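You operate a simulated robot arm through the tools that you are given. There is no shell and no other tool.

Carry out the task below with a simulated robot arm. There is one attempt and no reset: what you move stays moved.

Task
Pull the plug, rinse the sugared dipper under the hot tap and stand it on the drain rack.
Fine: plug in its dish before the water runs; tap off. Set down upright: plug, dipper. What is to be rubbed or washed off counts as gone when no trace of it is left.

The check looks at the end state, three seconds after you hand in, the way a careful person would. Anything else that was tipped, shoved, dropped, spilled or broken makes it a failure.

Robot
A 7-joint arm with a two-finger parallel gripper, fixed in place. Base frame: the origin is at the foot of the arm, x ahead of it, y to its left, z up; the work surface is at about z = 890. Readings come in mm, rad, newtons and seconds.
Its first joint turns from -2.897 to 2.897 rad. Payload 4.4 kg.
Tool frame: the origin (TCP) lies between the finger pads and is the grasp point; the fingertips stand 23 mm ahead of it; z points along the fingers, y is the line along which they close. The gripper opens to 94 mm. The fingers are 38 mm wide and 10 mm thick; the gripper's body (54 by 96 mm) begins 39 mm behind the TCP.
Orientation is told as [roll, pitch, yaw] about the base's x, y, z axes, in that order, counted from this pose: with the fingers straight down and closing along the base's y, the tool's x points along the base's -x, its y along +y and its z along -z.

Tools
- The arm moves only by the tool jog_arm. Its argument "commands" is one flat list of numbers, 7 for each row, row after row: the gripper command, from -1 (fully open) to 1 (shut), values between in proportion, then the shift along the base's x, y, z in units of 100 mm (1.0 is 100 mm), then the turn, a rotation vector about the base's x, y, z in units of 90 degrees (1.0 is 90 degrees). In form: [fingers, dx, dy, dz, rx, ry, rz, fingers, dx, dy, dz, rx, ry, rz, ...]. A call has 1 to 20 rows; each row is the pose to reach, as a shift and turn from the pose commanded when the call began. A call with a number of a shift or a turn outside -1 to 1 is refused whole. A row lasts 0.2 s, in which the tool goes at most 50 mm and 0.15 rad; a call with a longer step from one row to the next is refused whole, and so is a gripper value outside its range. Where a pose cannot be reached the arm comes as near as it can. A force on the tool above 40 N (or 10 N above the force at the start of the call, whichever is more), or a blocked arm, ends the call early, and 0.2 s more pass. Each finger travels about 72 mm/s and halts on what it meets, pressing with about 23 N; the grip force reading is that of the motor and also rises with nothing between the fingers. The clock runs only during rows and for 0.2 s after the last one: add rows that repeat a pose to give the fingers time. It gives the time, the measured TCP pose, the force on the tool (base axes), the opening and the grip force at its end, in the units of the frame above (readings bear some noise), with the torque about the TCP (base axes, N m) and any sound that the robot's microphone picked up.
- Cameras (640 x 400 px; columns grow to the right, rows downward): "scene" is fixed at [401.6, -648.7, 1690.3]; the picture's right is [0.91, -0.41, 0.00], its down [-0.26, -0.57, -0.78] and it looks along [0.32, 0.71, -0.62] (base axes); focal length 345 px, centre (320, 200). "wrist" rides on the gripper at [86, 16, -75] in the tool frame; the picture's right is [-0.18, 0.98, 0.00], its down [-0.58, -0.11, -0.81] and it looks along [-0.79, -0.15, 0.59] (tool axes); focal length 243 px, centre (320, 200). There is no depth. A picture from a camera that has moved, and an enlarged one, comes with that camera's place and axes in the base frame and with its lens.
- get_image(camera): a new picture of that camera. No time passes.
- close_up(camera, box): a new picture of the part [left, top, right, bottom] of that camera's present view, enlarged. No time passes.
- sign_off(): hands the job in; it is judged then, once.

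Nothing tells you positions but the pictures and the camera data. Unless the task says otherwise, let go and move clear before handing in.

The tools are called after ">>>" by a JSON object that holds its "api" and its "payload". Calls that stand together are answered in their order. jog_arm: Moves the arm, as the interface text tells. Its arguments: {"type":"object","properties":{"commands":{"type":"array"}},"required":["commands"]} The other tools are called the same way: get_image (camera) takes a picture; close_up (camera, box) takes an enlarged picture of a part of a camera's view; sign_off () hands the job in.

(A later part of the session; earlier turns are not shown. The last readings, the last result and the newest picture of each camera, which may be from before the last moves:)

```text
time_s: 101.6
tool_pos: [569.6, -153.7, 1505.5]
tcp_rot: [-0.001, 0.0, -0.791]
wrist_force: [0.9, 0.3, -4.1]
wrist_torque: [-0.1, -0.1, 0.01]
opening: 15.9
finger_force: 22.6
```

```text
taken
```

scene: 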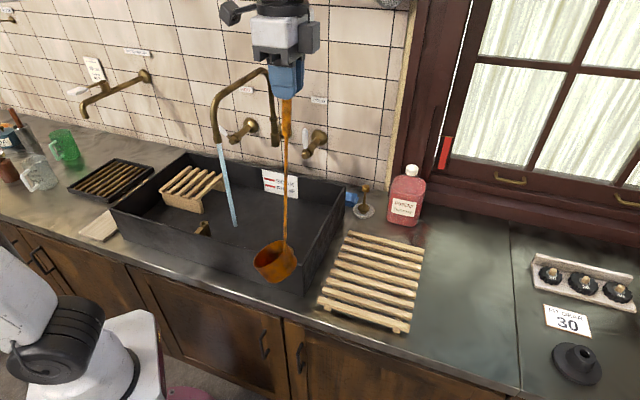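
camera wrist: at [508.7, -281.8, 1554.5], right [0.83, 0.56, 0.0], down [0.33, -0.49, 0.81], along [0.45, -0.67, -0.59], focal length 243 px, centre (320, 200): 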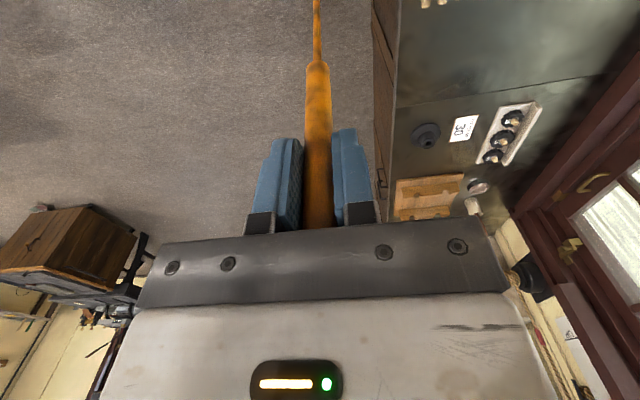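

>>> {"api": "jog_arm", "payload": {"commands": [1, 0.01, 0.2, 0, 0, 0, 0, 1, 0.02, 0.4, 0, 0, 0, 0, 1, 0.03, 0.6, 0, 0, 0, 0, 1, 0.045, 0.8, 0, 0, 0, 0, 1, 0.055, 1.0, 0, 0, 0, 0]}}

>>> {"api": "jog_arm", "payload": {"commands": [1, 0.01, 0.2, 0, 0, 0, 0, 1, 0.02, 0.4, 0, 0, 0, 0, 1, 0.03, 0.6, 0, 0, 0, 0, 1, 0.045, 0.8, 0, 0, 0, 0, 1, 0.055, 1.0, 0, 0, 0, 0]}}

>>> {"api": "get_image", "payload": {"camera": "scene"}}

>>> {"api": "close_up", "payload": {"camera": "scene", "box": [180, 40, 340, 260]}}

```text
time_s: 102.8
tool_pos: [574.8, -54.6, 1505.3]
tcp_rot: [0.001, 0.0, -0.792]
wrist_force: [0.3, -0.5, -4.8]
wrist_torque: [-0.11, -0.12, 0.01]
opening: 16.0
finger_force: 23.5
```

```text
time_s: 104.0
tool_pos: [580.1, 45.5, 1504.9]
tcp_rot: [0.0, 0.0, -0.793]
wrist_force: [0.4, 0.7, -4.5]
wrist_torque: [-0.08, -0.13, 0.0]
opening: 16.1
finger_force: 23.0
```

```text
taken
```

scene: 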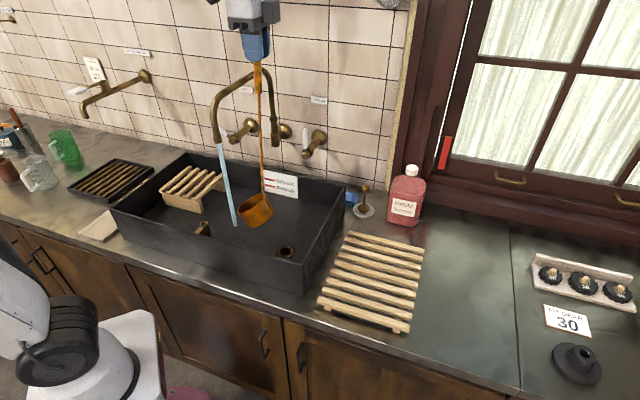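

```text
1.82 times, centred on (260, 150) of scene
camera zoom: at [401.6, -648.7, 1690.3], right [0.91, -0.41, 0.0], down [-0.26, -0.57, -0.78], along [0.32, 0.71, -0.62], focal length 628 px, centre (429, 291)
```

zoom: 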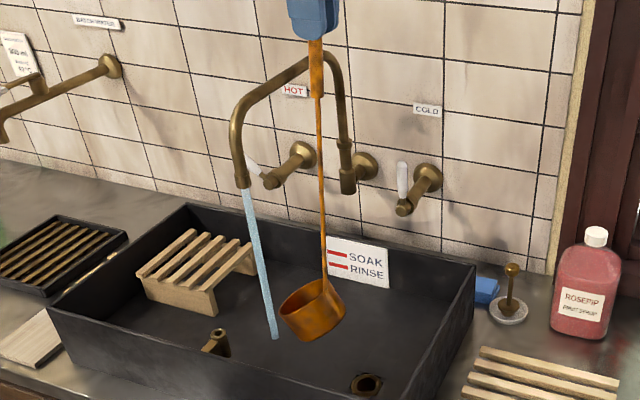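

The cup is inside the sink's outline. I'll bring it level with the stream on its right, a little lower, before sliding it under.

>>> {"api": "jog_arm", "payload": {"commands": [1, 0.01, 0.2, -0.1, 0, 0, 0, 1, 0.02, 0.4, -0.22, 0, 0, 0, 1, 0.04, 0.6, -0.34, 0, 0, 0, 1, 0.05, 0.8, -0.46, 0, 0, 0, 1, 0.07, 1.0, -0.6, 0, 0, 0]}}

>>> {"api": "jog_arm", "payload": {"commands": [1, 0, 0.1, 0, 0, 0, 0, 1, 0, 0.18, 0, 0, 0, 0]}}

>>> {"api": "get_image", "payload": {"camera": "scene"}}

>>> {"api": "close_up", "payload": {"camera": "scene", "box": [180, 40, 340, 260]}}

>>> {"api": "get_image", "payload": {"camera": "wrist"}}

```text
time_s: 105.2
tool_pos: [587.1, 145.8, 1444.0]
tcp_rot: [0.0, -0.001, -0.791]
wrist_force: [0.4, 0.6, -3.7]
wrist_torque: [-0.12, -0.11, 0.0]
opening: 16.0
finger_force: 23.0
```

```text
time_s: 105.8
tool_pos: [588.8, 164.1, 1444.7]
tcp_rot: [0.0, 0.0, -0.792]
wrist_force: [-1.3, 0.4, -4.0]
wrist_torque: [-0.12, -0.14, 0.01]
opening: 15.8
finger_force: 22.7
```

```text
taken
```

scene: 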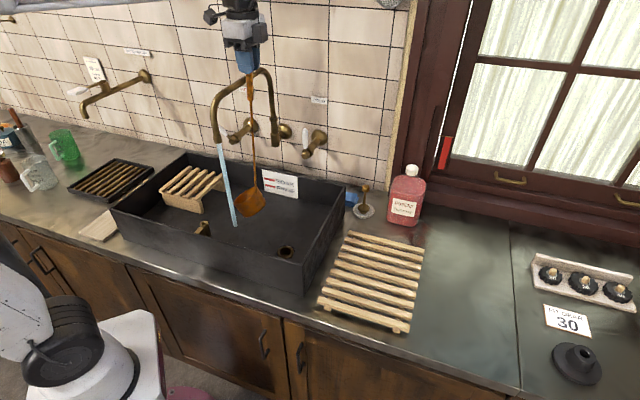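

```text
1.82 times, centred on (260, 150) of scene
camera zoom: at [401.6, -648.7, 1690.3], right [0.91, -0.41, 0.0], down [-0.26, -0.57, -0.78], along [0.32, 0.71, -0.62], focal length 628 px, centre (429, 291)
```

zoom: 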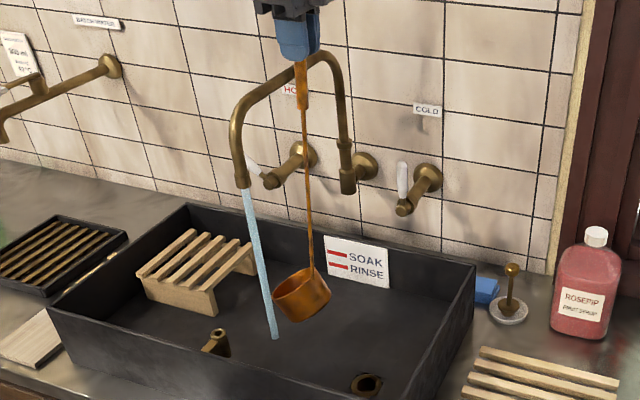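

```text
taken
camera wrist: at [537.9, 236.7, 1519.0], right [0.83, 0.56, 0.0], down [0.33, -0.49, 0.81], along [0.45, -0.67, -0.59], focal length 243 px, centre (320, 200)
```

wrist: 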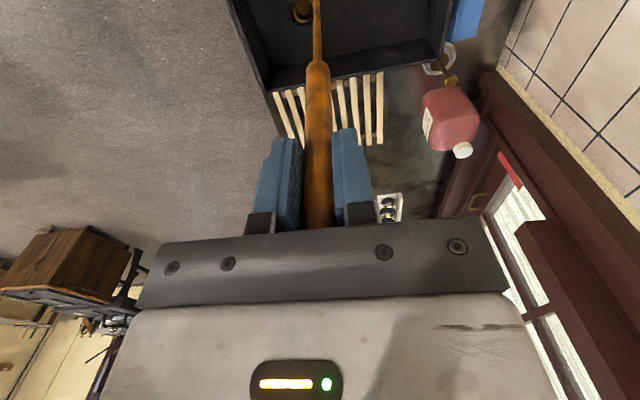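

The cup's rim centre is about 70 mm right of the stream. Sliding it left under the water now.

>>> {"api": "jog_arm", "payload": {"commands": [1, -0.07, 0.07, 0, 0, 0, 0, 1, -0.15, 0.15, 0, 0, 0, 0, 1, -0.23, 0.23, 0, 0, 0, 0, 1, -0.31, 0.31, 0, 0, 0, 0, 1, -0.38, 0.38, 0, 0, 0, 0, 1, -0.45, 0.45, 0, 0, 0, 0, 1, -0.5, 0.5, 0, 0, 0, 0, 1, -0.5, 0.5, 0, 0, 0, 0]}}

>>> {"api": "get_image", "payload": {"camera": "scene"}}

>>> {"api": "close_up", "payload": {"camera": "scene", "box": [200, 140, 300, 250]}}

```text
time_s: 107.6
tool_pos: [537.7, 212.9, 1444.2]
tcp_rot: [0.001, 0.0, -0.791]
wrist_force: [0.2, 0.5, -5.1]
wrist_torque: [-0.14, -0.15, -0.02]
opening: 16.0
finger_force: 23.3
```

```text
taken
```

scene: 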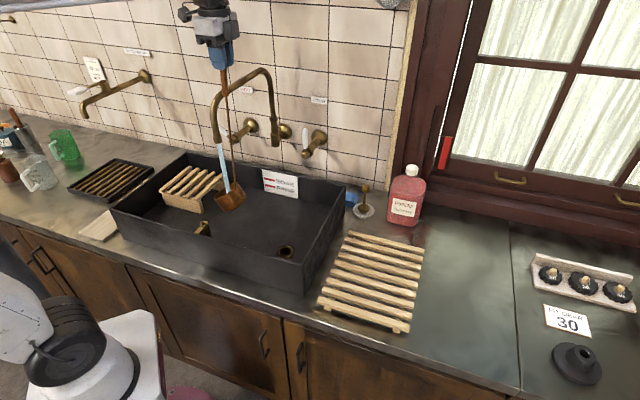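

```text
3.64 times, centred on (250, 195) of scene
camera zoom: at [401.6, -648.7, 1690.3], right [0.91, -0.41, 0.0], down [-0.26, -0.57, -0.78], along [0.32, 0.71, -0.62], focal length 1255 px, centre (574, 218)
```

zoom: 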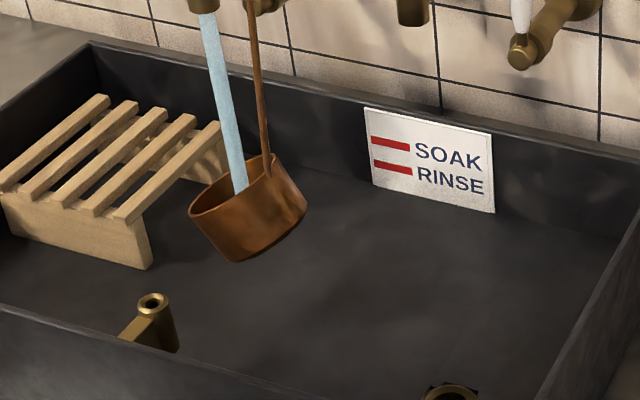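

The stream goes right into the cup and the bright orange coating is already fading. I'll hold it there for a few seconds.

>>> {"api": "jog_arm", "payload": {"commands": [1, 0, 0, 0, 0, 0, 0, 1, 0, 0, 0, 0, 0, 0, 1, 0, 0, 0, 0, 0, 0, 1, 0, 0, 0, 0, 0, 0, 1, 0, 0, 0, 0, 0, 0, 1, 0, 0, 0, 0, 0, 0, 1, 0, 0, 0, 0, 0, 0, 1, 0, 0, 0, 0, 0, 0, 1, 0, 0, 0, 0, 0, 0, 1, 0, 0, 0, 0, 0, 0, 1, 0, 0, 0, 0, 0, 0, 1, 0, 0, 0, 0, 0, 0]}}

>>> {"api": "close_up", "payload": {"camera": "scene", "box": [200, 60, 300, 250]}}

>>> {"api": "close_up", "payload": {"camera": "scene", "box": [210, 160, 260, 225]}}

```text
time_s: 110.2
tool_pos: [538.7, 214.4, 1445.7]
tcp_rot: [0.002, 0.001, -0.794]
wrist_force: [0.4, 0.0, -4.5]
wrist_torque: [-0.13, -0.11, 0.03]
opening: 16.2
finger_force: 23.0
```

```text
2.11 times, centred on (250, 155) of scene
camera zoom: at [401.6, -648.7, 1690.3], right [0.91, -0.41, 0.0], down [-0.26, -0.57, -0.78], along [0.32, 0.71, -0.62], focal length 727 px, centre (467, 295)
```

zoom: 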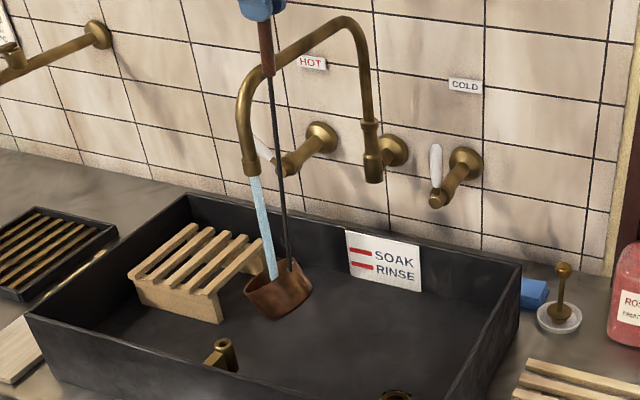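

```text
6.15 times, centred on (235, 192) of scene
camera zoom: at [401.6, -648.7, 1690.3], right [0.91, -0.41, 0.0], down [-0.26, -0.57, -0.78], along [0.32, 0.71, -0.62], focal length 2124 px, centre (843, 246)
```

zoom: 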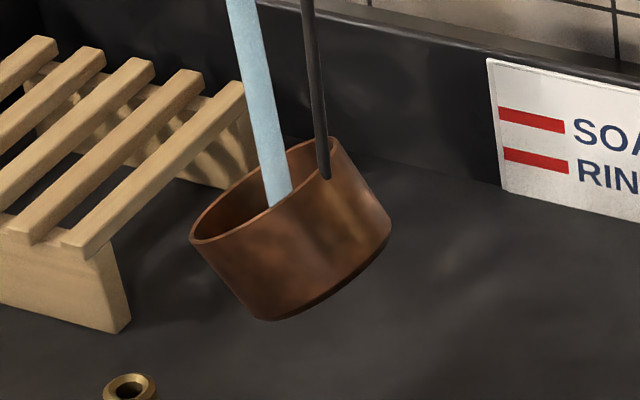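

The coating has gone from the rod and grip, and the cup shows plain copper. I'll keep rinsing several more seconds to be sure no trace is left.

>>> {"api": "jog_arm", "payload": {"commands": [1, 0, 0, 0, 0, 0, 0, 1, 0, 0, 0, 0, 0, 0, 1, 0, 0, 0, 0, 0, 0, 1, 0, 0, 0, 0, 0, 0, 1, 0, 0, 0, 0, 0, 0, 1, 0, 0, 0, 0, 0, 0, 1, 0, 0, 0, 0, 0, 0, 1, 0, 0, 0, 0, 0, 0, 1, 0, 0, 0, 0, 0, 0, 1, 0, 0, 0, 0, 0, 0, 1, 0, 0, 0, 0, 0, 0, 1, 0, 0, 0, 0, 0, 0, 1, 0, 0, 0, 0, 0, 0, 1, 0, 0, 0, 0, 0, 0, 1, 0, 0, 0, 0, 0, 0, 1, 0, 0, 0, 0, 0, 0, 1, 0, 0, 0, 0, 0, 0, 1, 0, 0, 0, 0, 0, 0]}}

>>> {"api": "close_up", "payload": {"camera": "scene", "box": [210, 160, 260, 225]}}

>>> {"api": "get_image", "payload": {"camera": "wrist"}}

>>> {"api": "close_up", "payload": {"camera": "scene", "box": [200, 30, 270, 130]}}

```text
time_s: 114.0
tool_pos: [538.1, 212.8, 1444.6]
tcp_rot: [0.0, -0.001, -0.792]
wrist_force: [0.4, -0.5, -3.3]
wrist_torque: [-0.13, -0.12, -0.01]
opening: 15.8
finger_force: 22.5
```

```text
6.15 times, centred on (235, 192) of scene
camera zoom: at [401.6, -648.7, 1690.3], right [0.91, -0.41, 0.0], down [-0.26, -0.57, -0.78], along [0.32, 0.71, -0.62], focal length 2124 px, centre (843, 246)
```

zoom: 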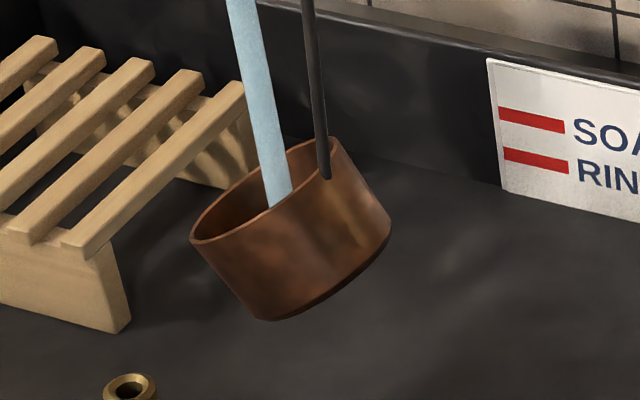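

```text
taken
camera wrist: at [487.9, 286.5, 1519.3], right [0.83, 0.56, 0.0], down [0.33, -0.49, 0.81], along [0.45, -0.67, -0.59], focal length 243 px, centre (320, 200)
```

wrist: 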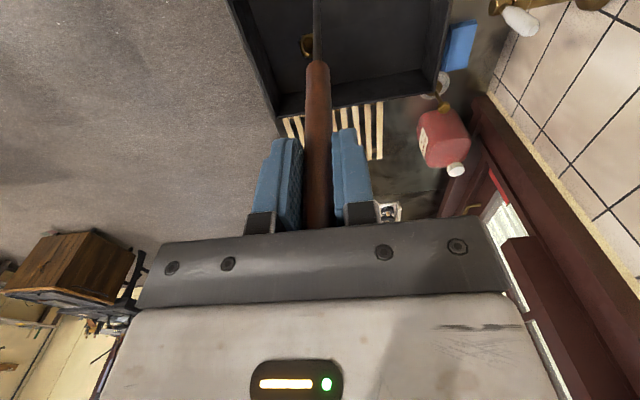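

```text
4.00 times, centred on (235, 80) of scene
camera zoom: at [401.6, -648.7, 1690.3], right [0.91, -0.41, 0.0], down [-0.26, -0.57, -0.78], along [0.32, 0.71, -0.62], focal length 1381 px, centre (660, 680)
```

zoom: 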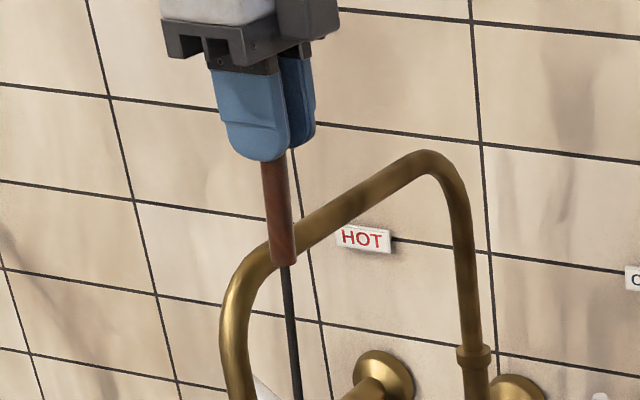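

Nothing changes any more between views, so the dipper is clean: dark rod, brown wooden grip, bare copper cup. I'll slide it out of the stream and look inside.

>>> {"api": "jog_arm", "payload": {"commands": [1, 0.05, -0.05, 0, 0, 0, 0, 1, 0.12, -0.12, 0, 0, 0, 0, 1, 0.2, -0.2, 0, 0, 0, 0, 1, 0.28, -0.28, 0, 0, 0, 0, 1, 0.36, -0.36, 0, 0, 0, 0, 1, 0.44, -0.44, 0, 0, 0, 0, 1, 0.52, -0.52, 0, 0, 0, 0, 1, 0.6, -0.6, 0, 0, 0, 0, 1, 0.65, -0.65, 0, 0, 0, 0]}}

>>> {"api": "close_up", "payload": {"camera": "scene", "box": [220, 160, 290, 225]}}

>>> {"api": "get_image", "payload": {"camera": "scene"}}

```text
time_s: 116.0
tool_pos: [602.9, 147.7, 1444.9]
tcp_rot: [0.0, 0.0, -0.793]
wrist_force: [-0.4, 0.3, -4.3]
wrist_torque: [-0.13, -0.2, 0.01]
opening: 15.7
finger_force: 23.3
```

```text
6.15 times, centred on (255, 192) of scene
camera zoom: at [401.6, -648.7, 1690.3], right [0.91, -0.41, 0.0], down [-0.26, -0.57, -0.78], along [0.32, 0.71, -0.62], focal length 2124 px, centre (720, 246)
```

zoom: 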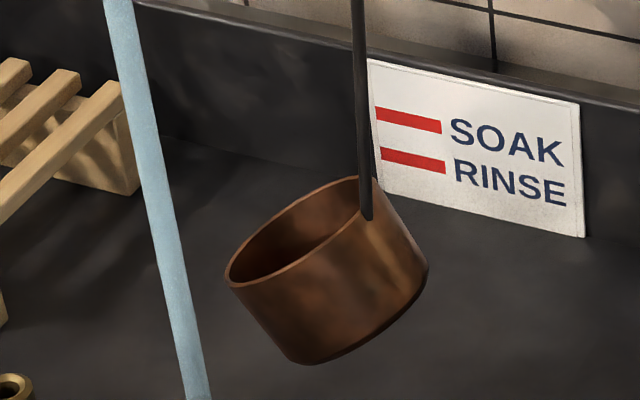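

```text
taken
```

scene: 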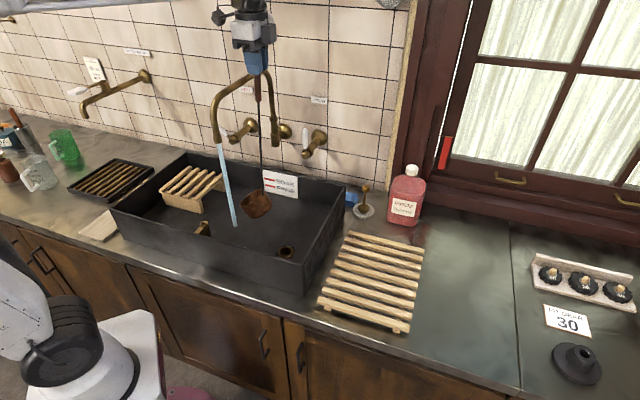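

The cup is clean and empty. Next I'll raise it over the sink's right wall and carry it to the rack, turning it so the handle will lean towards the front.

>>> {"api": "jog_arm", "payload": {"commands": [1, 0, 0, 0.1, 0, 0, 0, 1, 0, 0, 0.25, 0, 0, 0, 1, 0, 0, 0.42, 0, 0, 0, 1, 0.01, -0.03, 0.58, 0, 0, -0.005, 1, 0.03, -0.1, 0.66, 0, 0, -0.015]}}

>>> {"api": "jog_arm", "payload": {"commands": [1, 0.055, -0.165, 0, 0, 0, -0.026, 1, 0.115, -0.345, 0, 0, 0, -0.054, 1, 0.175, -0.525, 0, 0, 0, -0.082, 1, 0.235, -0.705, 0, 0, 0, -0.11, 1, 0.28, -0.85, 0, 0, 0, -0.133, 1, 0.303, -0.913, 0, 0, 0, -0.144]}}

>>> {"api": "jog_arm", "payload": {"commands": [1, 0.055, -0.165, 0, 0, 0, -0.026, 1, 0.115, -0.345, 0, 0, 0, -0.054, 1, 0.175, -0.525, 0, 0, 0, -0.082, 1, 0.235, -0.705, 0, 0, 0, -0.11, 1, 0.28, -0.85, 0, 0, 0, -0.133, 1, 0.303, -0.913, 0, 0, 0, -0.144]}}

>>> {"api": "get_image", "payload": {"camera": "scene"}}

>>> {"api": "get_image", "payload": {"camera": "wrist"}}

```text
time_s: 117.2
tool_pos: [606.8, 138.2, 1511.9]
tcp_rot: [0.001, 0.001, -0.816]
wrist_force: [0.3, -0.8, -4.8]
wrist_torque: [-0.18, -0.11, -0.01]
opening: 15.8
finger_force: 23.7
```

```text
time_s: 118.6
tool_pos: [636.8, 47.1, 1510.9]
tcp_rot: [-0.001, 0.0, -1.043]
wrist_force: [-0.2, -0.7, -4.3]
wrist_torque: [-0.13, -0.12, 0.03]
opening: 15.7
finger_force: 23.0
```

```text
time_s: 120.0
tool_pos: [666.4, -44.4, 1510.7]
tcp_rot: [-0.001, 0.0, -1.269]
wrist_force: [0.2, -0.1, -5.5]
wrist_torque: [-0.17, -0.03, 0.04]
opening: 16.0
finger_force: 23.2
```

```text
taken
```

scene: 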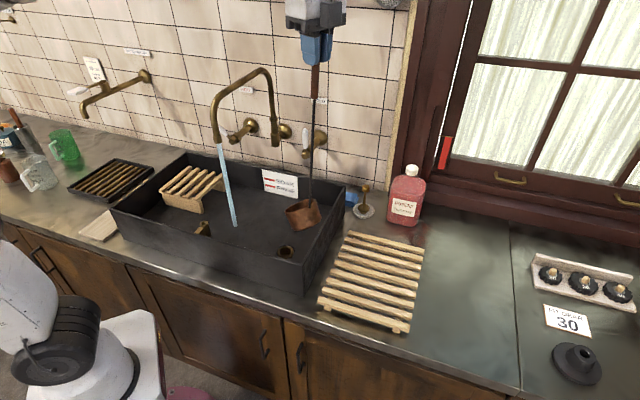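

```text
taken
camera wrist: at [655.6, 43.0, 1585.5], right [0.99, 0.12, 0.0], down [0.07, -0.59, 0.81], along [0.09, -0.8, -0.59], focal length 243 px, centre (320, 200)
```

wrist: 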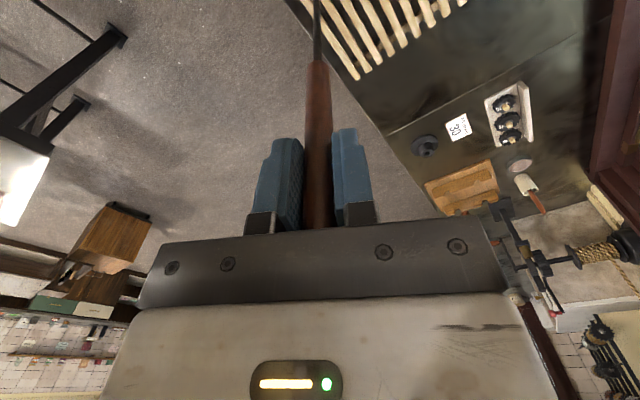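

>>> {"api": "jog_arm", "payload": {"commands": [1, 0.055, -0.165, 0, 0, 0, -0.026, 1, 0.115, -0.345, 0, 0, 0, -0.054, 1, 0.175, -0.525, 0, 0, 0, -0.082, 1, 0.235, -0.705, 0, 0, 0, -0.11, 1, 0.28, -0.84, 0, 0, 0, -0.13, 1, 0.295, -0.882, 0, 0, 0, -0.138]}}

>>> {"api": "jog_arm", "payload": {"commands": [1, 0.055, -0.165, 0, 0, 0, -0.026, 1, 0.115, -0.345, 0, 0, 0, -0.054, 1, 0.175, -0.525, 0, 0, 0, -0.082, 1, 0.235, -0.705, 0, 0, 0, -0.11, 1, 0.28, -0.84, 0, 0, 0, -0.13, 1, 0.295, -0.882, 0, 0, 0, -0.138]}}

>>> {"api": "get_image", "payload": {"camera": "scene"}}

```text
time_s: 121.4
tool_pos: [697.1, -133.2, 1512.7]
tcp_rot: [0.0, 0.001, -1.485]
wrist_force: [0.2, 0.4, -4.1]
wrist_torque: [-0.17, 0.01, -0.03]
opening: 15.6
finger_force: 22.8
```

```text
time_s: 122.8
tool_pos: [726.3, -222.1, 1510.8]
tcp_rot: [0.001, -0.001, -1.701]
wrist_force: [-0.3, -0.3, -4.1]
wrist_torque: [-0.23, 0.06, -0.01]
opening: 15.8
finger_force: 22.7
```

```text
taken
```

scene: 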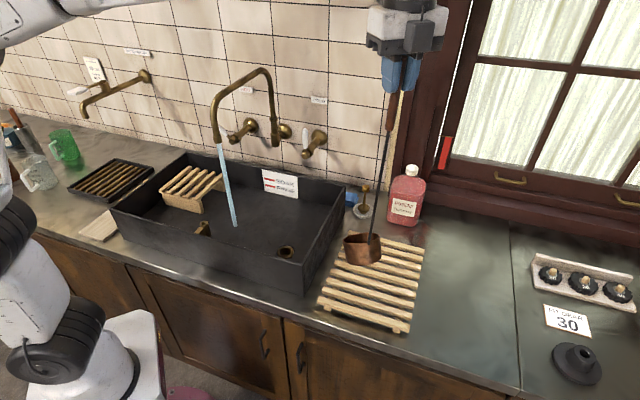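

>>> {"api": "jog_arm", "payload": {"commands": [1, 0.05, -0.15, -0.12, 0, 0, -0.026, 1, 0.11, -0.33, -0.3, 0, 0, -0.054, 1, 0.165, -0.5, -0.48, 0, 0, -0.082, 1, 0.22, -0.67, -0.66, 0, 0, -0.11, 1, 0.265, -0.81, -0.84, 0, 0, -0.13, 1, 0.282, -0.869, -0.95, 0, 0, -0.139]}}

>>> {"api": "get_image", "payload": {"camera": "scene"}}

>>> {"api": "close_up", "payload": {"camera": "scene", "box": [300, 80, 460, 340]}}

>>> {"api": "get_image", "payload": {"camera": "wrist"}}

```text
time_s: 124.2
tool_pos: [753.0, -307.7, 1417.7]
tcp_rot: [-0.001, 0.0, -1.92]
wrist_force: [0.9, 0.3, -4.0]
wrist_torque: [-0.16, 0.07, 0.0]
opening: 15.9
finger_force: 23.3
```

```text
taken
```

scene: 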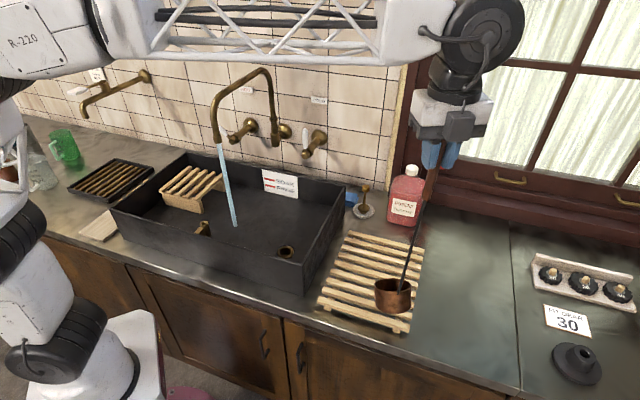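

```text
1.54 times, centred on (380, 210) of scene
camera zoom: at [401.6, -648.7, 1690.3], right [0.91, -0.41, 0.0], down [-0.26, -0.57, -0.78], along [0.32, 0.71, -0.62], focal length 531 px, centre (228, 185)
```

zoom: 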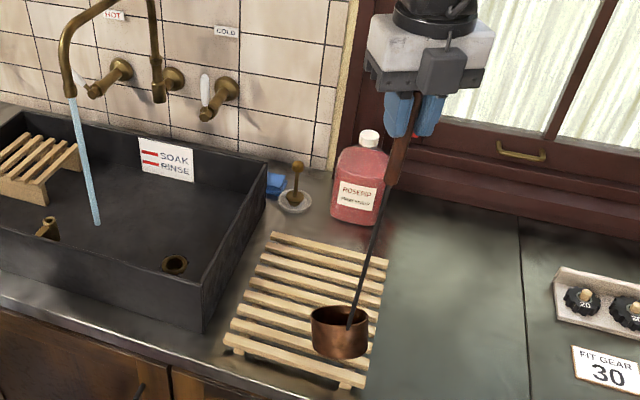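

```text
taken
camera wrist: at [797.8, -231.9, 1489.9], right [0.86, -0.51, 0.0], down [-0.3, -0.51, 0.81], along [-0.41, -0.69, -0.59], focal length 243 px, centre (320, 200)
```

wrist: 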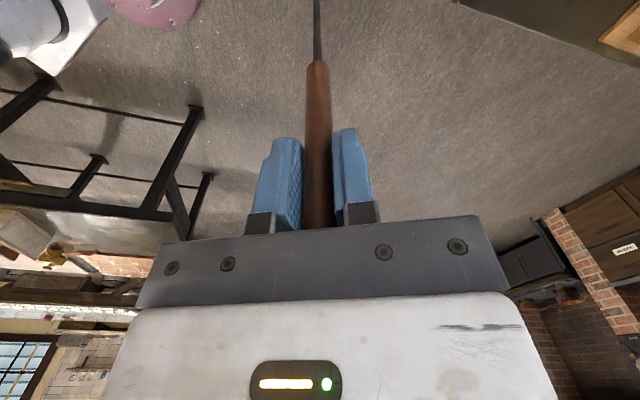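

The dipper hangs above the rack. I'll tilt the hand gradually so the cup comes level, while lowering towards the slats.

>>> {"api": "jog_arm", "payload": {"commands": [1, 0, 0, -0.08, 0.028, -0.01, 0, 1, 0, 0, -0.18, 0.056, -0.02, 0, 1, 0, 0, -0.28, 0.084, -0.03, 0, 1, 0, 0, -0.39, 0.111, -0.041, 0, 1, 0, 0, -0.5, 0.139, -0.051, 0, 1, 0, 0, -0.6, 0.167, -0.061, 0]}}

>>> {"api": "close_up", "payload": {"camera": "scene", "box": [300, 80, 460, 340]}}

>>> {"api": "get_image", "payload": {"camera": "wrist"}}

```text
time_s: 125.6
tool_pos: [754.8, -307.7, 1357.2]
tcp_rot: [0.0, 0.279, -1.922]
wrist_force: [-0.4, 0.3, -4.3]
wrist_torque: [-0.58, 0.19, 0.01]
opening: 15.8
finger_force: 22.8
```

```text
1.54 times, centred on (380, 210) of scene
camera zoom: at [401.6, -648.7, 1690.3], right [0.91, -0.41, 0.0], down [-0.26, -0.57, -0.78], along [0.32, 0.71, -0.62], focal length 531 px, centre (228, 185)
```

zoom: 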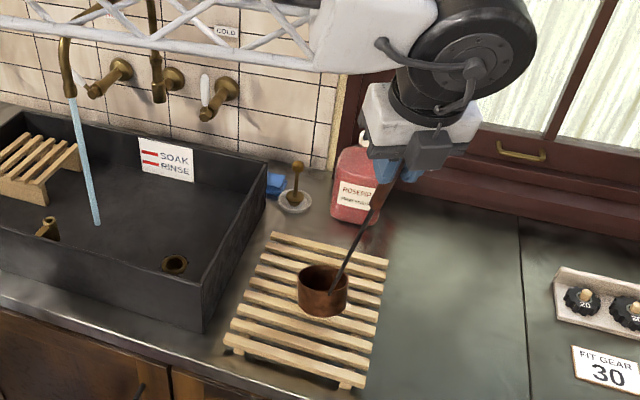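

```text
taken
camera wrist: at [789.0, -254.1, 1451.4], right [0.86, -0.5, -0.05], down [-0.37, -0.7, 0.61], along [-0.34, -0.51, -0.79], focal length 243 px, centre (320, 200)
```

wrist: 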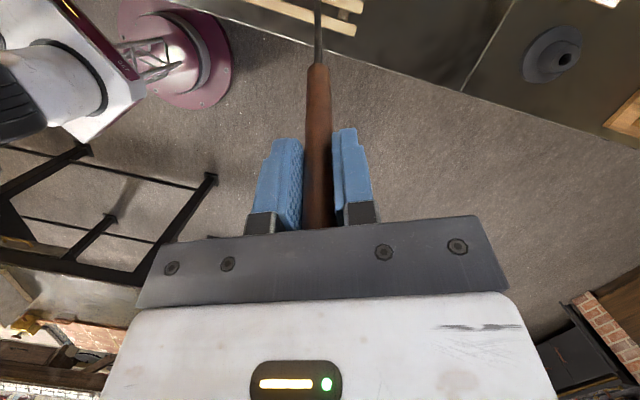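

The twist in the grip rises with tilt (0.6 Nm at 20°), so I won't level it fully in the air. I'll let the cup's far edge touch the slats first and then roll it level about that edge.

>>> {"api": "jog_arm", "payload": {"commands": [1, 0.03, 0.08, -0.06, 0, 0, 0, 1, 0.07, 0.19, -0.12, 0, 0, 0, 1, 0.11, 0.3, -0.18, 0, 0, 0, 1, 0.134, 0.375, -0.24, 0, 0, 0, 1, 0.134, 0.375, -0.28, 0, 0, 0]}}

>>> {"api": "close_up", "payload": {"camera": "scene", "box": [310, 200, 440, 340]}}

```text
time_s: 126.8
tool_pos: [766.6, -269.7, 1330.4]
tcp_rot: [0.003, 0.28, -1.917]
wrist_force: [-3.3, -7.1, 15.9]
wrist_torque: [0.22, 0.35, 0.11]
opening: 16.0
finger_force: 23.3
```

```text
2.86 times, centred on (375, 270) of scene
camera zoom: at [401.6, -648.7, 1690.3], right [0.91, -0.41, 0.0], down [-0.26, -0.57, -0.78], along [0.32, 0.71, -0.62], focal length 986 px, centre (163, 0)
```

zoom: 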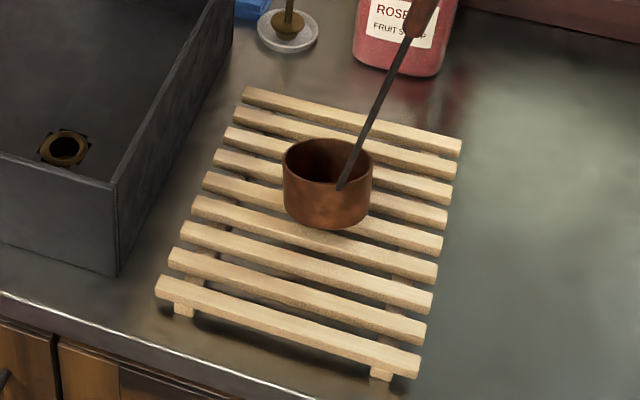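

The far edge is already on the slats with some pressure. I'll ease up a few millimetres first.

>>> {"api": "jog_arm", "payload": {"commands": [1, 0, 0, 0.03, 0, 0, 0, 1, -0.005, -0.015, 0.05, 0, 0, 0]}}

>>> {"api": "close_up", "payload": {"camera": "scene", "box": [340, 220, 420, 300]}}

>>> {"api": "get_image", "payload": {"camera": "wrist"}}

```text
time_s: 127.4
tool_pos: [766.5, -271.6, 1331.6]
tcp_rot: [-0.001, 0.279, -1.918]
wrist_force: [0.1, -0.3, -4.4]
wrist_torque: [-0.57, 0.21, 0.02]
opening: 16.1
finger_force: 23.0
```

```text
5.00 times, centred on (380, 260) of scene
camera zoom: at [401.6, -648.7, 1690.3], right [0.91, -0.41, 0.0], down [-0.26, -0.57, -0.78], along [0.32, 0.71, -0.62], focal length 1726 px, centre (20, -100)
```

zoom: 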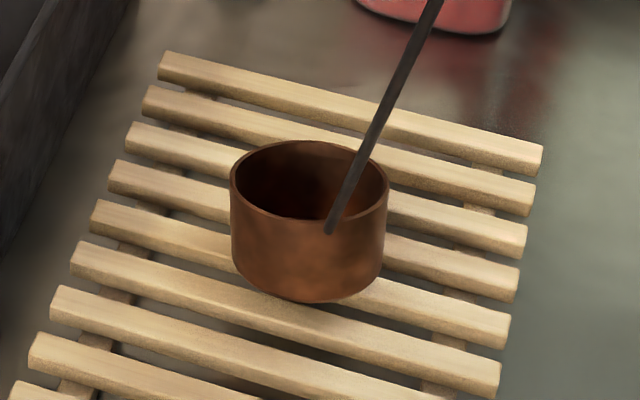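

```text
taken
camera wrist: at [802.4, -217.9, 1427.1], right [0.86, -0.5, -0.05], down [-0.37, -0.7, 0.61], along [-0.34, -0.51, -0.79], focal length 243 px, centre (320, 200)
```

wrist: 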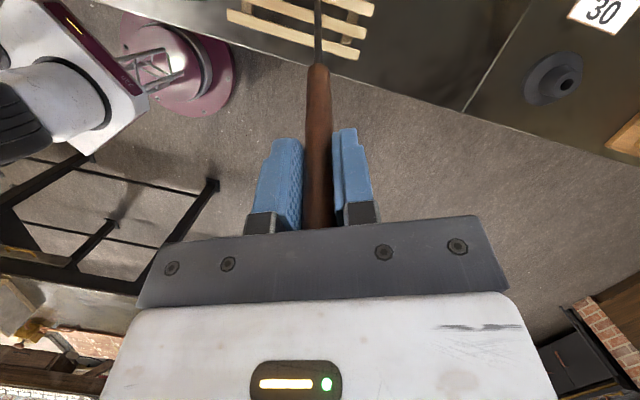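

The cup hangs just above the slats at about 17° from level. Now I roll it level about its far edge, turning the hand with it.

>>> {"api": "jog_arm", "payload": {"commands": [1, 0, 0, -0.02, 0, 0, 0, 1, -0.036, -0.099, -0.069, 0.0146, -0.0053, 0, 1, -0.071, -0.196, -0.121, 0.0292, -0.0106, 0, 1, -0.108, -0.298, -0.179, 0.0449, -0.0163, 0, 1, -0.145, -0.4, -0.24, 0.0606, -0.022, 0]}}

>>> {"api": "close_up", "payload": {"camera": "scene", "box": [340, 220, 420, 300]}}

```text
time_s: 128.6
tool_pos: [752.9, -311.3, 1310.0]
tcp_rot: [-0.001, 0.381, -1.92]
wrist_force: [-1.4, -2.0, 2.0]
wrist_torque: [-0.01, -0.04, -0.05]
opening: 15.7
finger_force: 23.1
```

```text
5.00 times, centred on (380, 260) of scene
camera zoom: at [401.6, -648.7, 1690.3], right [0.91, -0.41, 0.0], down [-0.26, -0.57, -0.78], along [0.32, 0.71, -0.62], focal length 1726 px, centre (20, -100)
```

zoom: 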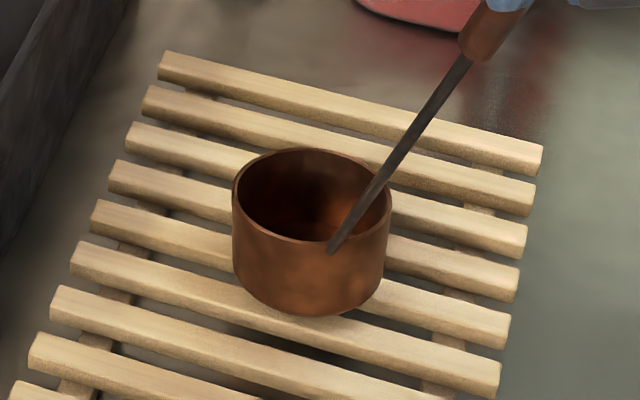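

Forces are tiny and the cup is rolling level nicely. Continuing the roll.

>>> {"api": "jog_arm", "payload": {"commands": [1, -0.049, -0.133, -0.086, 0.0209, -0.0076, 0, 1, -0.096, -0.263, -0.176, 0.0417, -0.0152, 0, 1, -0.142, -0.39, -0.272, 0.0627, -0.0228, 0, 1, -0.187, -0.513, -0.372, 0.0835, -0.0304, 0]}}

>>> {"api": "close_up", "payload": {"camera": "scene", "box": [340, 220, 420, 300]}}

>>> {"api": "get_image", "payload": {"camera": "scene"}}

```text
time_s: 129.6
tool_pos: [733.6, -362.2, 1271.9]
tcp_rot: [0.003, 0.518, -1.919]
wrist_force: [0.4, -0.9, -1.7]
wrist_torque: [-0.21, 0.07, -0.05]
opening: 16.1
finger_force: 23.0
```

```text
5.00 times, centred on (380, 260) of scene
camera zoom: at [401.6, -648.7, 1690.3], right [0.91, -0.41, 0.0], down [-0.26, -0.57, -0.78], along [0.32, 0.71, -0.62], focal length 1726 px, centre (20, -100)
```

zoom: 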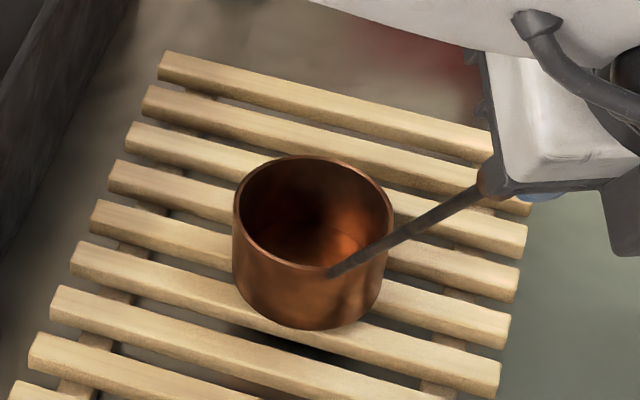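

```text
taken
```

scene: 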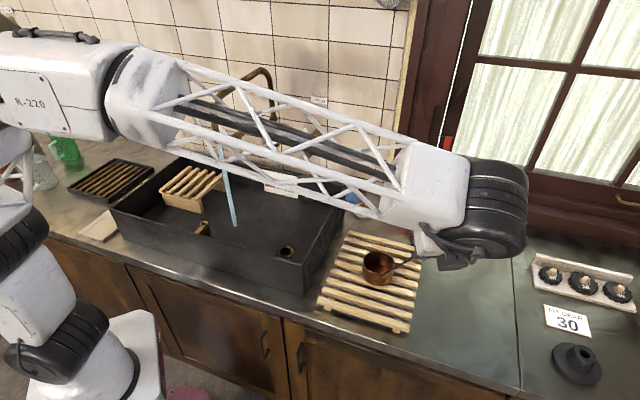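

>>> {"api": "jog_arm", "payload": {"commands": [1, -0.017, -0.046, -0.039, 0.008, -0.003, 0, 1, -0.033, -0.091, -0.078, 0.0157, -0.0057, 0, 1, -0.049, -0.136, -0.12, 0.0235, -0.0086, 0]}}

>>> {"api": "close_up", "payload": {"camera": "scene", "box": [340, 220, 420, 300]}}

>>> {"api": "get_image", "payload": {"camera": "wrist"}}

```text
time_s: 130.4
tool_pos: [728.7, -376.0, 1260.6]
tcp_rot: [-0.001, 0.559, -1.919]
wrist_force: [-0.2, -2.0, 2.6]
wrist_torque: [0.24, 0.08, 0.05]
opening: 16.0
finger_force: 22.9
```

```text
5.00 times, centred on (380, 260) of scene
camera zoom: at [401.6, -648.7, 1690.3], right [0.91, -0.41, 0.0], down [-0.26, -0.57, -0.78], along [0.32, 0.71, -0.62], focal length 1726 px, centre (20, -100)
```

zoom: 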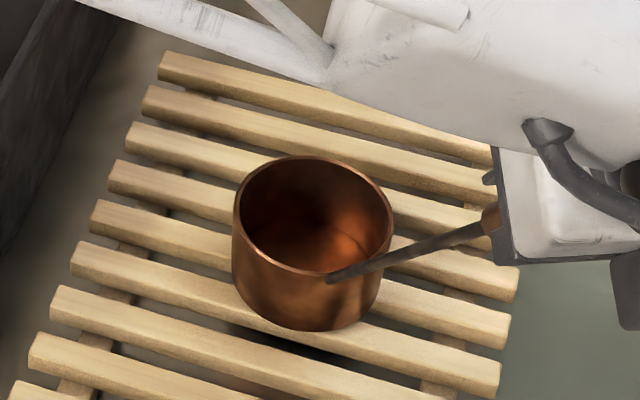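

```text
taken
camera wrist: at [754.2, -350.4, 1368.5], right [0.87, -0.48, -0.1], down [-0.42, -0.83, 0.37], along [-0.26, -0.28, -0.92], focal length 243 px, centre (320, 200)
```

wrist: 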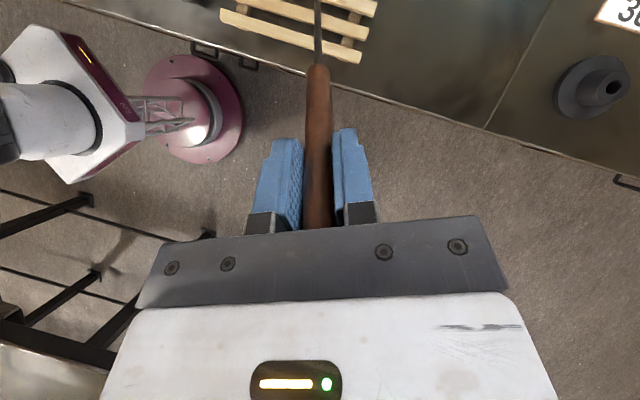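

The cup sits level on the slats and the base takes the load. I'll open the fingers and back off along the handle's line.

>>> {"api": "jog_arm", "payload": {"commands": [0.6, 0, 0, 0, 0, 0, 0, 0.45, 0, 0, 0, 0, 0, 0, 0.2, 0, 0, 0, 0, 0, 0, -0.1, 0, 0, 0, 0, 0, 0, -0.2, 0, 0, 0, 0, 0, 0]}}

>>> {"api": "get_image", "payload": {"camera": "wrist"}}

>>> {"api": "close_up", "payload": {"camera": "scene", "box": [340, 220, 420, 300]}}

```text
time_s: 131.6
tool_pos: [728.1, -376.5, 1261.3]
tcp_rot: [-0.003, 0.562, -1.919]
wrist_force: [0.0, 0.0, -0.5]
wrist_torque: [-0.01, 0.02, 0.02]
opening: 56.4
finger_force: 0.0
```

```text
taken
camera wrist: at [754.2, -350.1, 1368.7], right [0.87, -0.48, -0.1], down [-0.42, -0.83, 0.37], along [-0.26, -0.29, -0.92], focal length 243 px, centre (320, 200)
```

wrist: 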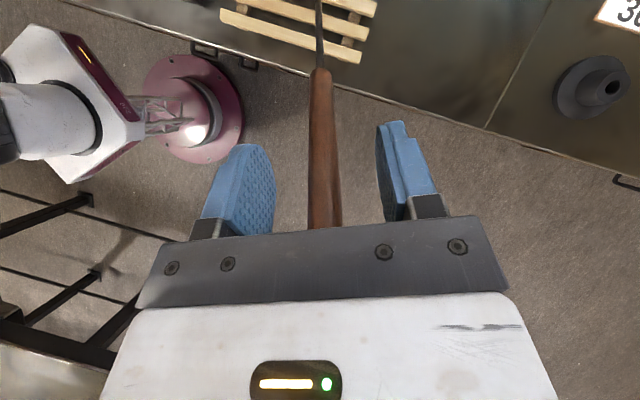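

```text
5.00 times, centred on (380, 260) of scene
camera zoom: at [401.6, -648.7, 1690.3], right [0.91, -0.41, 0.0], down [-0.26, -0.57, -0.78], along [0.32, 0.71, -0.62], focal length 1726 px, centre (20, -100)
```

zoom: 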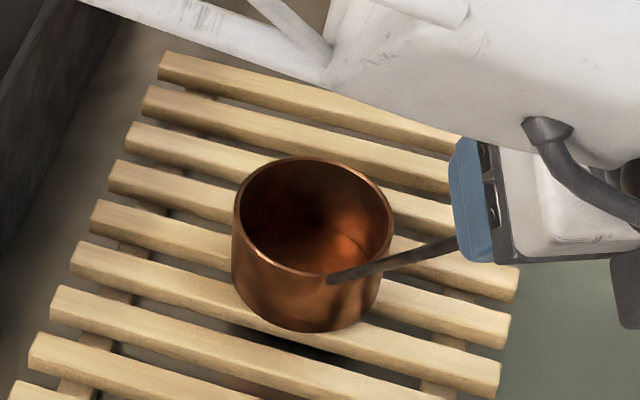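

The dipper stands on the rack on its own. Backing off along the handle and then up.

>>> {"api": "jog_arm", "payload": {"commands": [-0.2, -0.03, -0.08, 0.14, 0, 0, 0, -0.2, -0.07, -0.19, 0.33, 0, 0, 0, -0.2, -0.12, -0.32, 0.55, 0, 0, 0, -0.2, -0.165, -0.45, 0.77, 0, 0, 0, -0.2, -0.21, -0.58, 0.98, 0, 0, 0]}}

>>> {"api": "get_image", "payload": {"camera": "scene"}}

>>> {"api": "get_image", "payload": {"camera": "wrist"}}

```text
time_s: 132.8
tool_pos: [707.1, -434.5, 1358.2]
tcp_rot: [-0.001, 0.56, -1.919]
wrist_force: [0.2, 0.3, -0.4]
wrist_torque: [-0.02, 0.0, -0.01]
opening: 56.5
finger_force: 0.2
```

```text
taken
```

scene: 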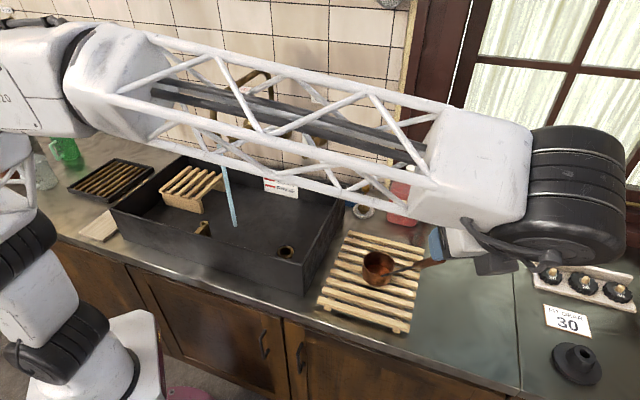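

```text
taken
camera wrist: at [732.7, -408.2, 1466.8], right [0.87, -0.48, -0.1], down [-0.42, -0.83, 0.37], along [-0.26, -0.28, -0.92], focal length 243 px, centre (320, 200)
```

wrist: 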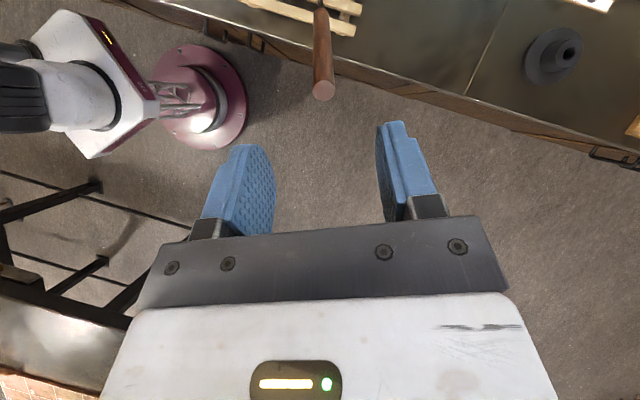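

>>> {"api": "jog_arm", "payload": {"commands": [-0.2, -0.05, -0.15, 0.25, 0, 0, 0, -0.2, -0.11, -0.3, 0.5, 0, 0, 0, -0.2, -0.11, -0.3, 0.58, -0.05, 0.018, 0, -0.2, -0.11, -0.3, 0.66, -0.1, 0.036, 0, -0.2, -0.11, -0.3, 0.74, -0.16, 0.058, 0, -0.2, -0.11, -0.3, 0.82, -0.22, 0.08, 0, -0.2, -0.11, -0.3, 0.9, -0.28, 0.102, 0, -0.2, -0.11, -0.3, 0.98, -0.335, 0.122, 0]}}

>>> {"api": "get_image", "payload": {"camera": "scene"}}

>>> {"api": "close_up", "payload": {"camera": "scene", "box": [320, 170, 480, 340]}}

```text
time_s: 134.6
tool_pos: [696.3, -465.6, 1455.9]
tcp_rot: [0.001, -0.003, -1.921]
wrist_force: [-0.5, 0.2, -0.4]
wrist_torque: [-0.01, 0.02, -0.03]
opening: 56.0
finger_force: 0.1
```

```text
taken
```

scene: 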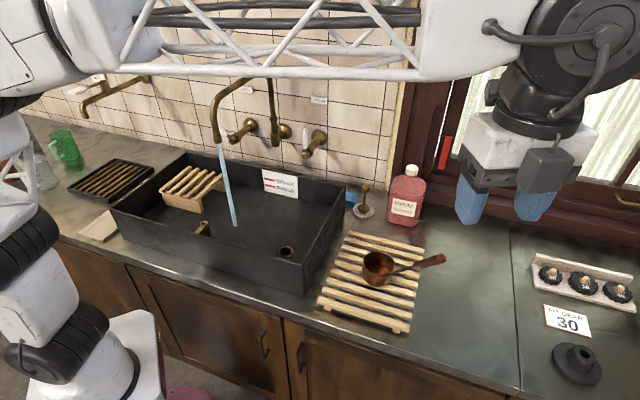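

```text
2.35 times, centred on (400, 255) of scene
camera zoom: at [401.6, -648.7, 1690.3], right [0.91, -0.41, 0.0], down [-0.26, -0.57, -0.78], along [0.32, 0.71, -0.62], focal length 812 px, centre (132, 71)
```

zoom: 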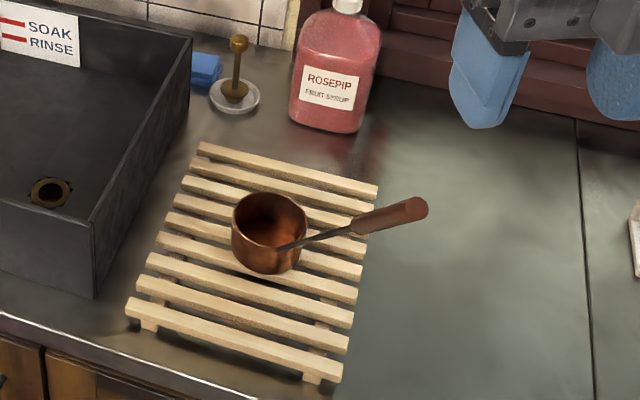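

The dipper stands upright on the rack, clean; plug is upright in its dish. Now back to the hot lever to shut the water, high and in front of the sink.

>>> {"api": "jog_arm", "payload": {"commands": [-0.2, -0.18, 0.32, 0, 0, 0, 0.07, -0.2, -0.37, 0.65, 0, 0, 0, 0.143, -0.2, -0.55, 0.97, 0, 0, 0, 0.215]}}

>>> {"api": "jog_arm", "payload": {"commands": [-0.2, -0.18, 0.32, 0, 0, 0, 0.07, -0.2, -0.37, 0.65, 0, 0, 0, 0.143, -0.2, -0.55, 0.97, 0, 0, 0, 0.215]}}

>>> {"api": "jog_arm", "payload": {"commands": [-0.2, -0.18, 0.32, 0, 0, 0, 0.07, -0.2, -0.37, 0.65, 0, 0, 0, 0.143, -0.2, -0.55, 0.97, 0, 0, 0, 0.215]}}

>>> {"api": "jog_arm", "payload": {"commands": [-0.2, -0.18, 0.32, 0, 0, 0, 0.07, -0.2, -0.37, 0.65, 0, 0, 0, 0.143, -0.2, -0.55, 0.97, 0, 0, 0, 0.215]}}

>>> {"api": "get_image", "payload": {"camera": "scene"}}

```text
time_s: 135.4
tool_pos: [642.1, -368.0, 1456.8]
tcp_rot: [0.0, 0.001, -1.583]
wrist_force: [-0.5, -0.1, -0.4]
wrist_torque: [-0.01, 0.04, 0.0]
opening: 56.4
finger_force: 0.0
```

```text
time_s: 136.2
tool_pos: [586.6, -270.3, 1453.7]
tcp_rot: [-0.002, 0.002, -1.245]
wrist_force: [0.3, 0.1, -0.4]
wrist_torque: [0.04, 0.05, 0.02]
opening: 56.4
finger_force: 0.1
```

```text
time_s: 137.0
tool_pos: [531.3, -173.3, 1454.5]
tcp_rot: [-0.001, -0.001, -0.905]
wrist_force: [0.0, 0.4, 0.0]
wrist_torque: [0.01, 0.02, 0.01]
opening: 56.2
finger_force: 0.1
```

```text
time_s: 137.8
tool_pos: [476.1, -75.8, 1454.9]
tcp_rot: [0.001, -0.001, -0.567]
wrist_force: [0.7, -0.1, 0.1]
wrist_torque: [-0.04, 0.01, 0.04]
opening: 56.4
finger_force: 0.0
```

```text
taken
```

scene: 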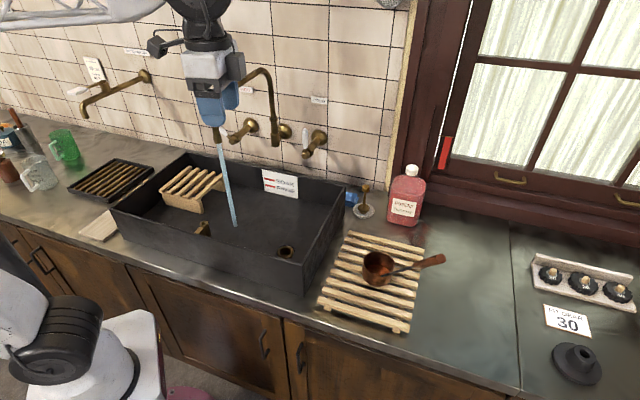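

>>> {"api": "jog_arm", "payload": {"commands": [-0.2, -0.18, 0.32, -0.1, 0, 0, 0.07, -0.2, -0.37, 0.65, -0.2, 0, 0, 0.143, -0.2, -0.55, 0.97, -0.3, 0, 0, 0.215]}}

>>> {"api": "jog_arm", "payload": {"commands": [-0.2, -0.18, 0.32, -0.1, 0, 0, 0.07, -0.2, -0.37, 0.65, -0.2, 0, 0, 0.143, -0.2, -0.55, 0.97, -0.3, 0, 0, 0.215]}}

>>> {"api": "jog_arm", "payload": {"commands": [-0.2, -0.18, 0.32, -0.1, 0, 0, 0.07, -0.2, -0.37, 0.65, -0.2, 0, 0, 0.143, -0.2, -0.55, 0.97, -0.3, 0, 0, 0.215]}}

>>> {"api": "jog_arm", "payload": {"commands": [-0.2, -0.18, 0.32, -0.1, 0, 0, 0.07, -0.2, -0.37, 0.65, -0.2, 0, 0, 0.143, -0.2, -0.55, 0.97, -0.3, 0, 0, 0.215]}}

>>> {"api": "get_image", "payload": {"camera": "scene"}}

>>> {"api": "close_up", "payload": {"camera": "scene", "box": [200, 60, 340, 170]}}

```text
time_s: 138.6
tool_pos: [421.8, 20.9, 1426.6]
tcp_rot: [0.0, -0.001, -0.23]
wrist_force: [0.7, 0.7, -0.7]
wrist_torque: [-0.01, 0.01, -0.01]
opening: 56.4
finger_force: 0.0
```

```text
time_s: 139.4
tool_pos: [367.2, 118.1, 1395.7]
tcp_rot: [0.0, -0.002, 0.108]
wrist_force: [0.6, 1.2, -0.5]
wrist_torque: [-0.01, 0.03, 0.01]
opening: 56.1
finger_force: 0.0
```

```text
time_s: 140.2
tool_pos: [312.1, 215.0, 1366.1]
tcp_rot: [-0.001, -0.002, 0.446]
wrist_force: [-0.1, 0.2, 0.1]
wrist_torque: [0.02, -0.02, -0.02]
opening: 56.4
finger_force: 0.0
```

```text
time_s: 141.0
tool_pos: [255.0, 312.9, 1336.5]
tcp_rot: [0.0, 0.0, 0.786]
wrist_force: [-0.3, -0.2, -0.1]
wrist_torque: [-0.01, 0.01, 0.0]
opening: 56.4
finger_force: 0.1
```

```text
taken
```

scene: 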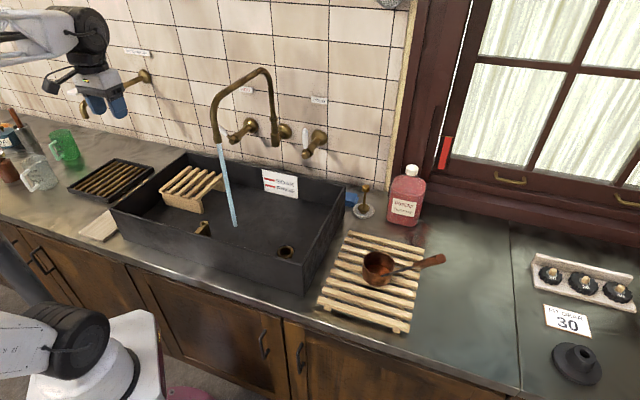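

```text
3.64 times, centred on (270, 115) of scene
camera zoom: at [401.6, -648.7, 1690.3], right [0.91, -0.41, 0.0], down [-0.26, -0.57, -0.78], along [0.32, 0.71, -0.62], focal length 1255 px, centre (502, 509)
```

zoom: 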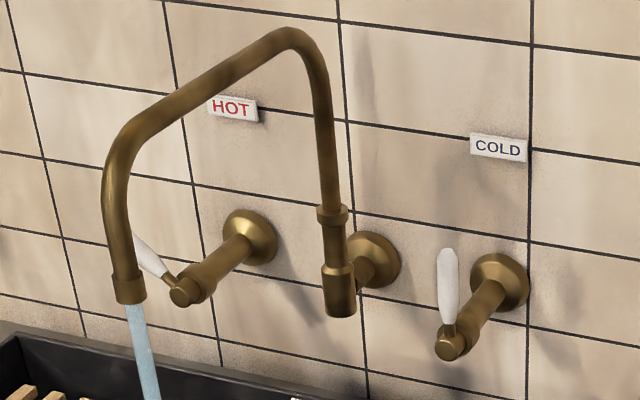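

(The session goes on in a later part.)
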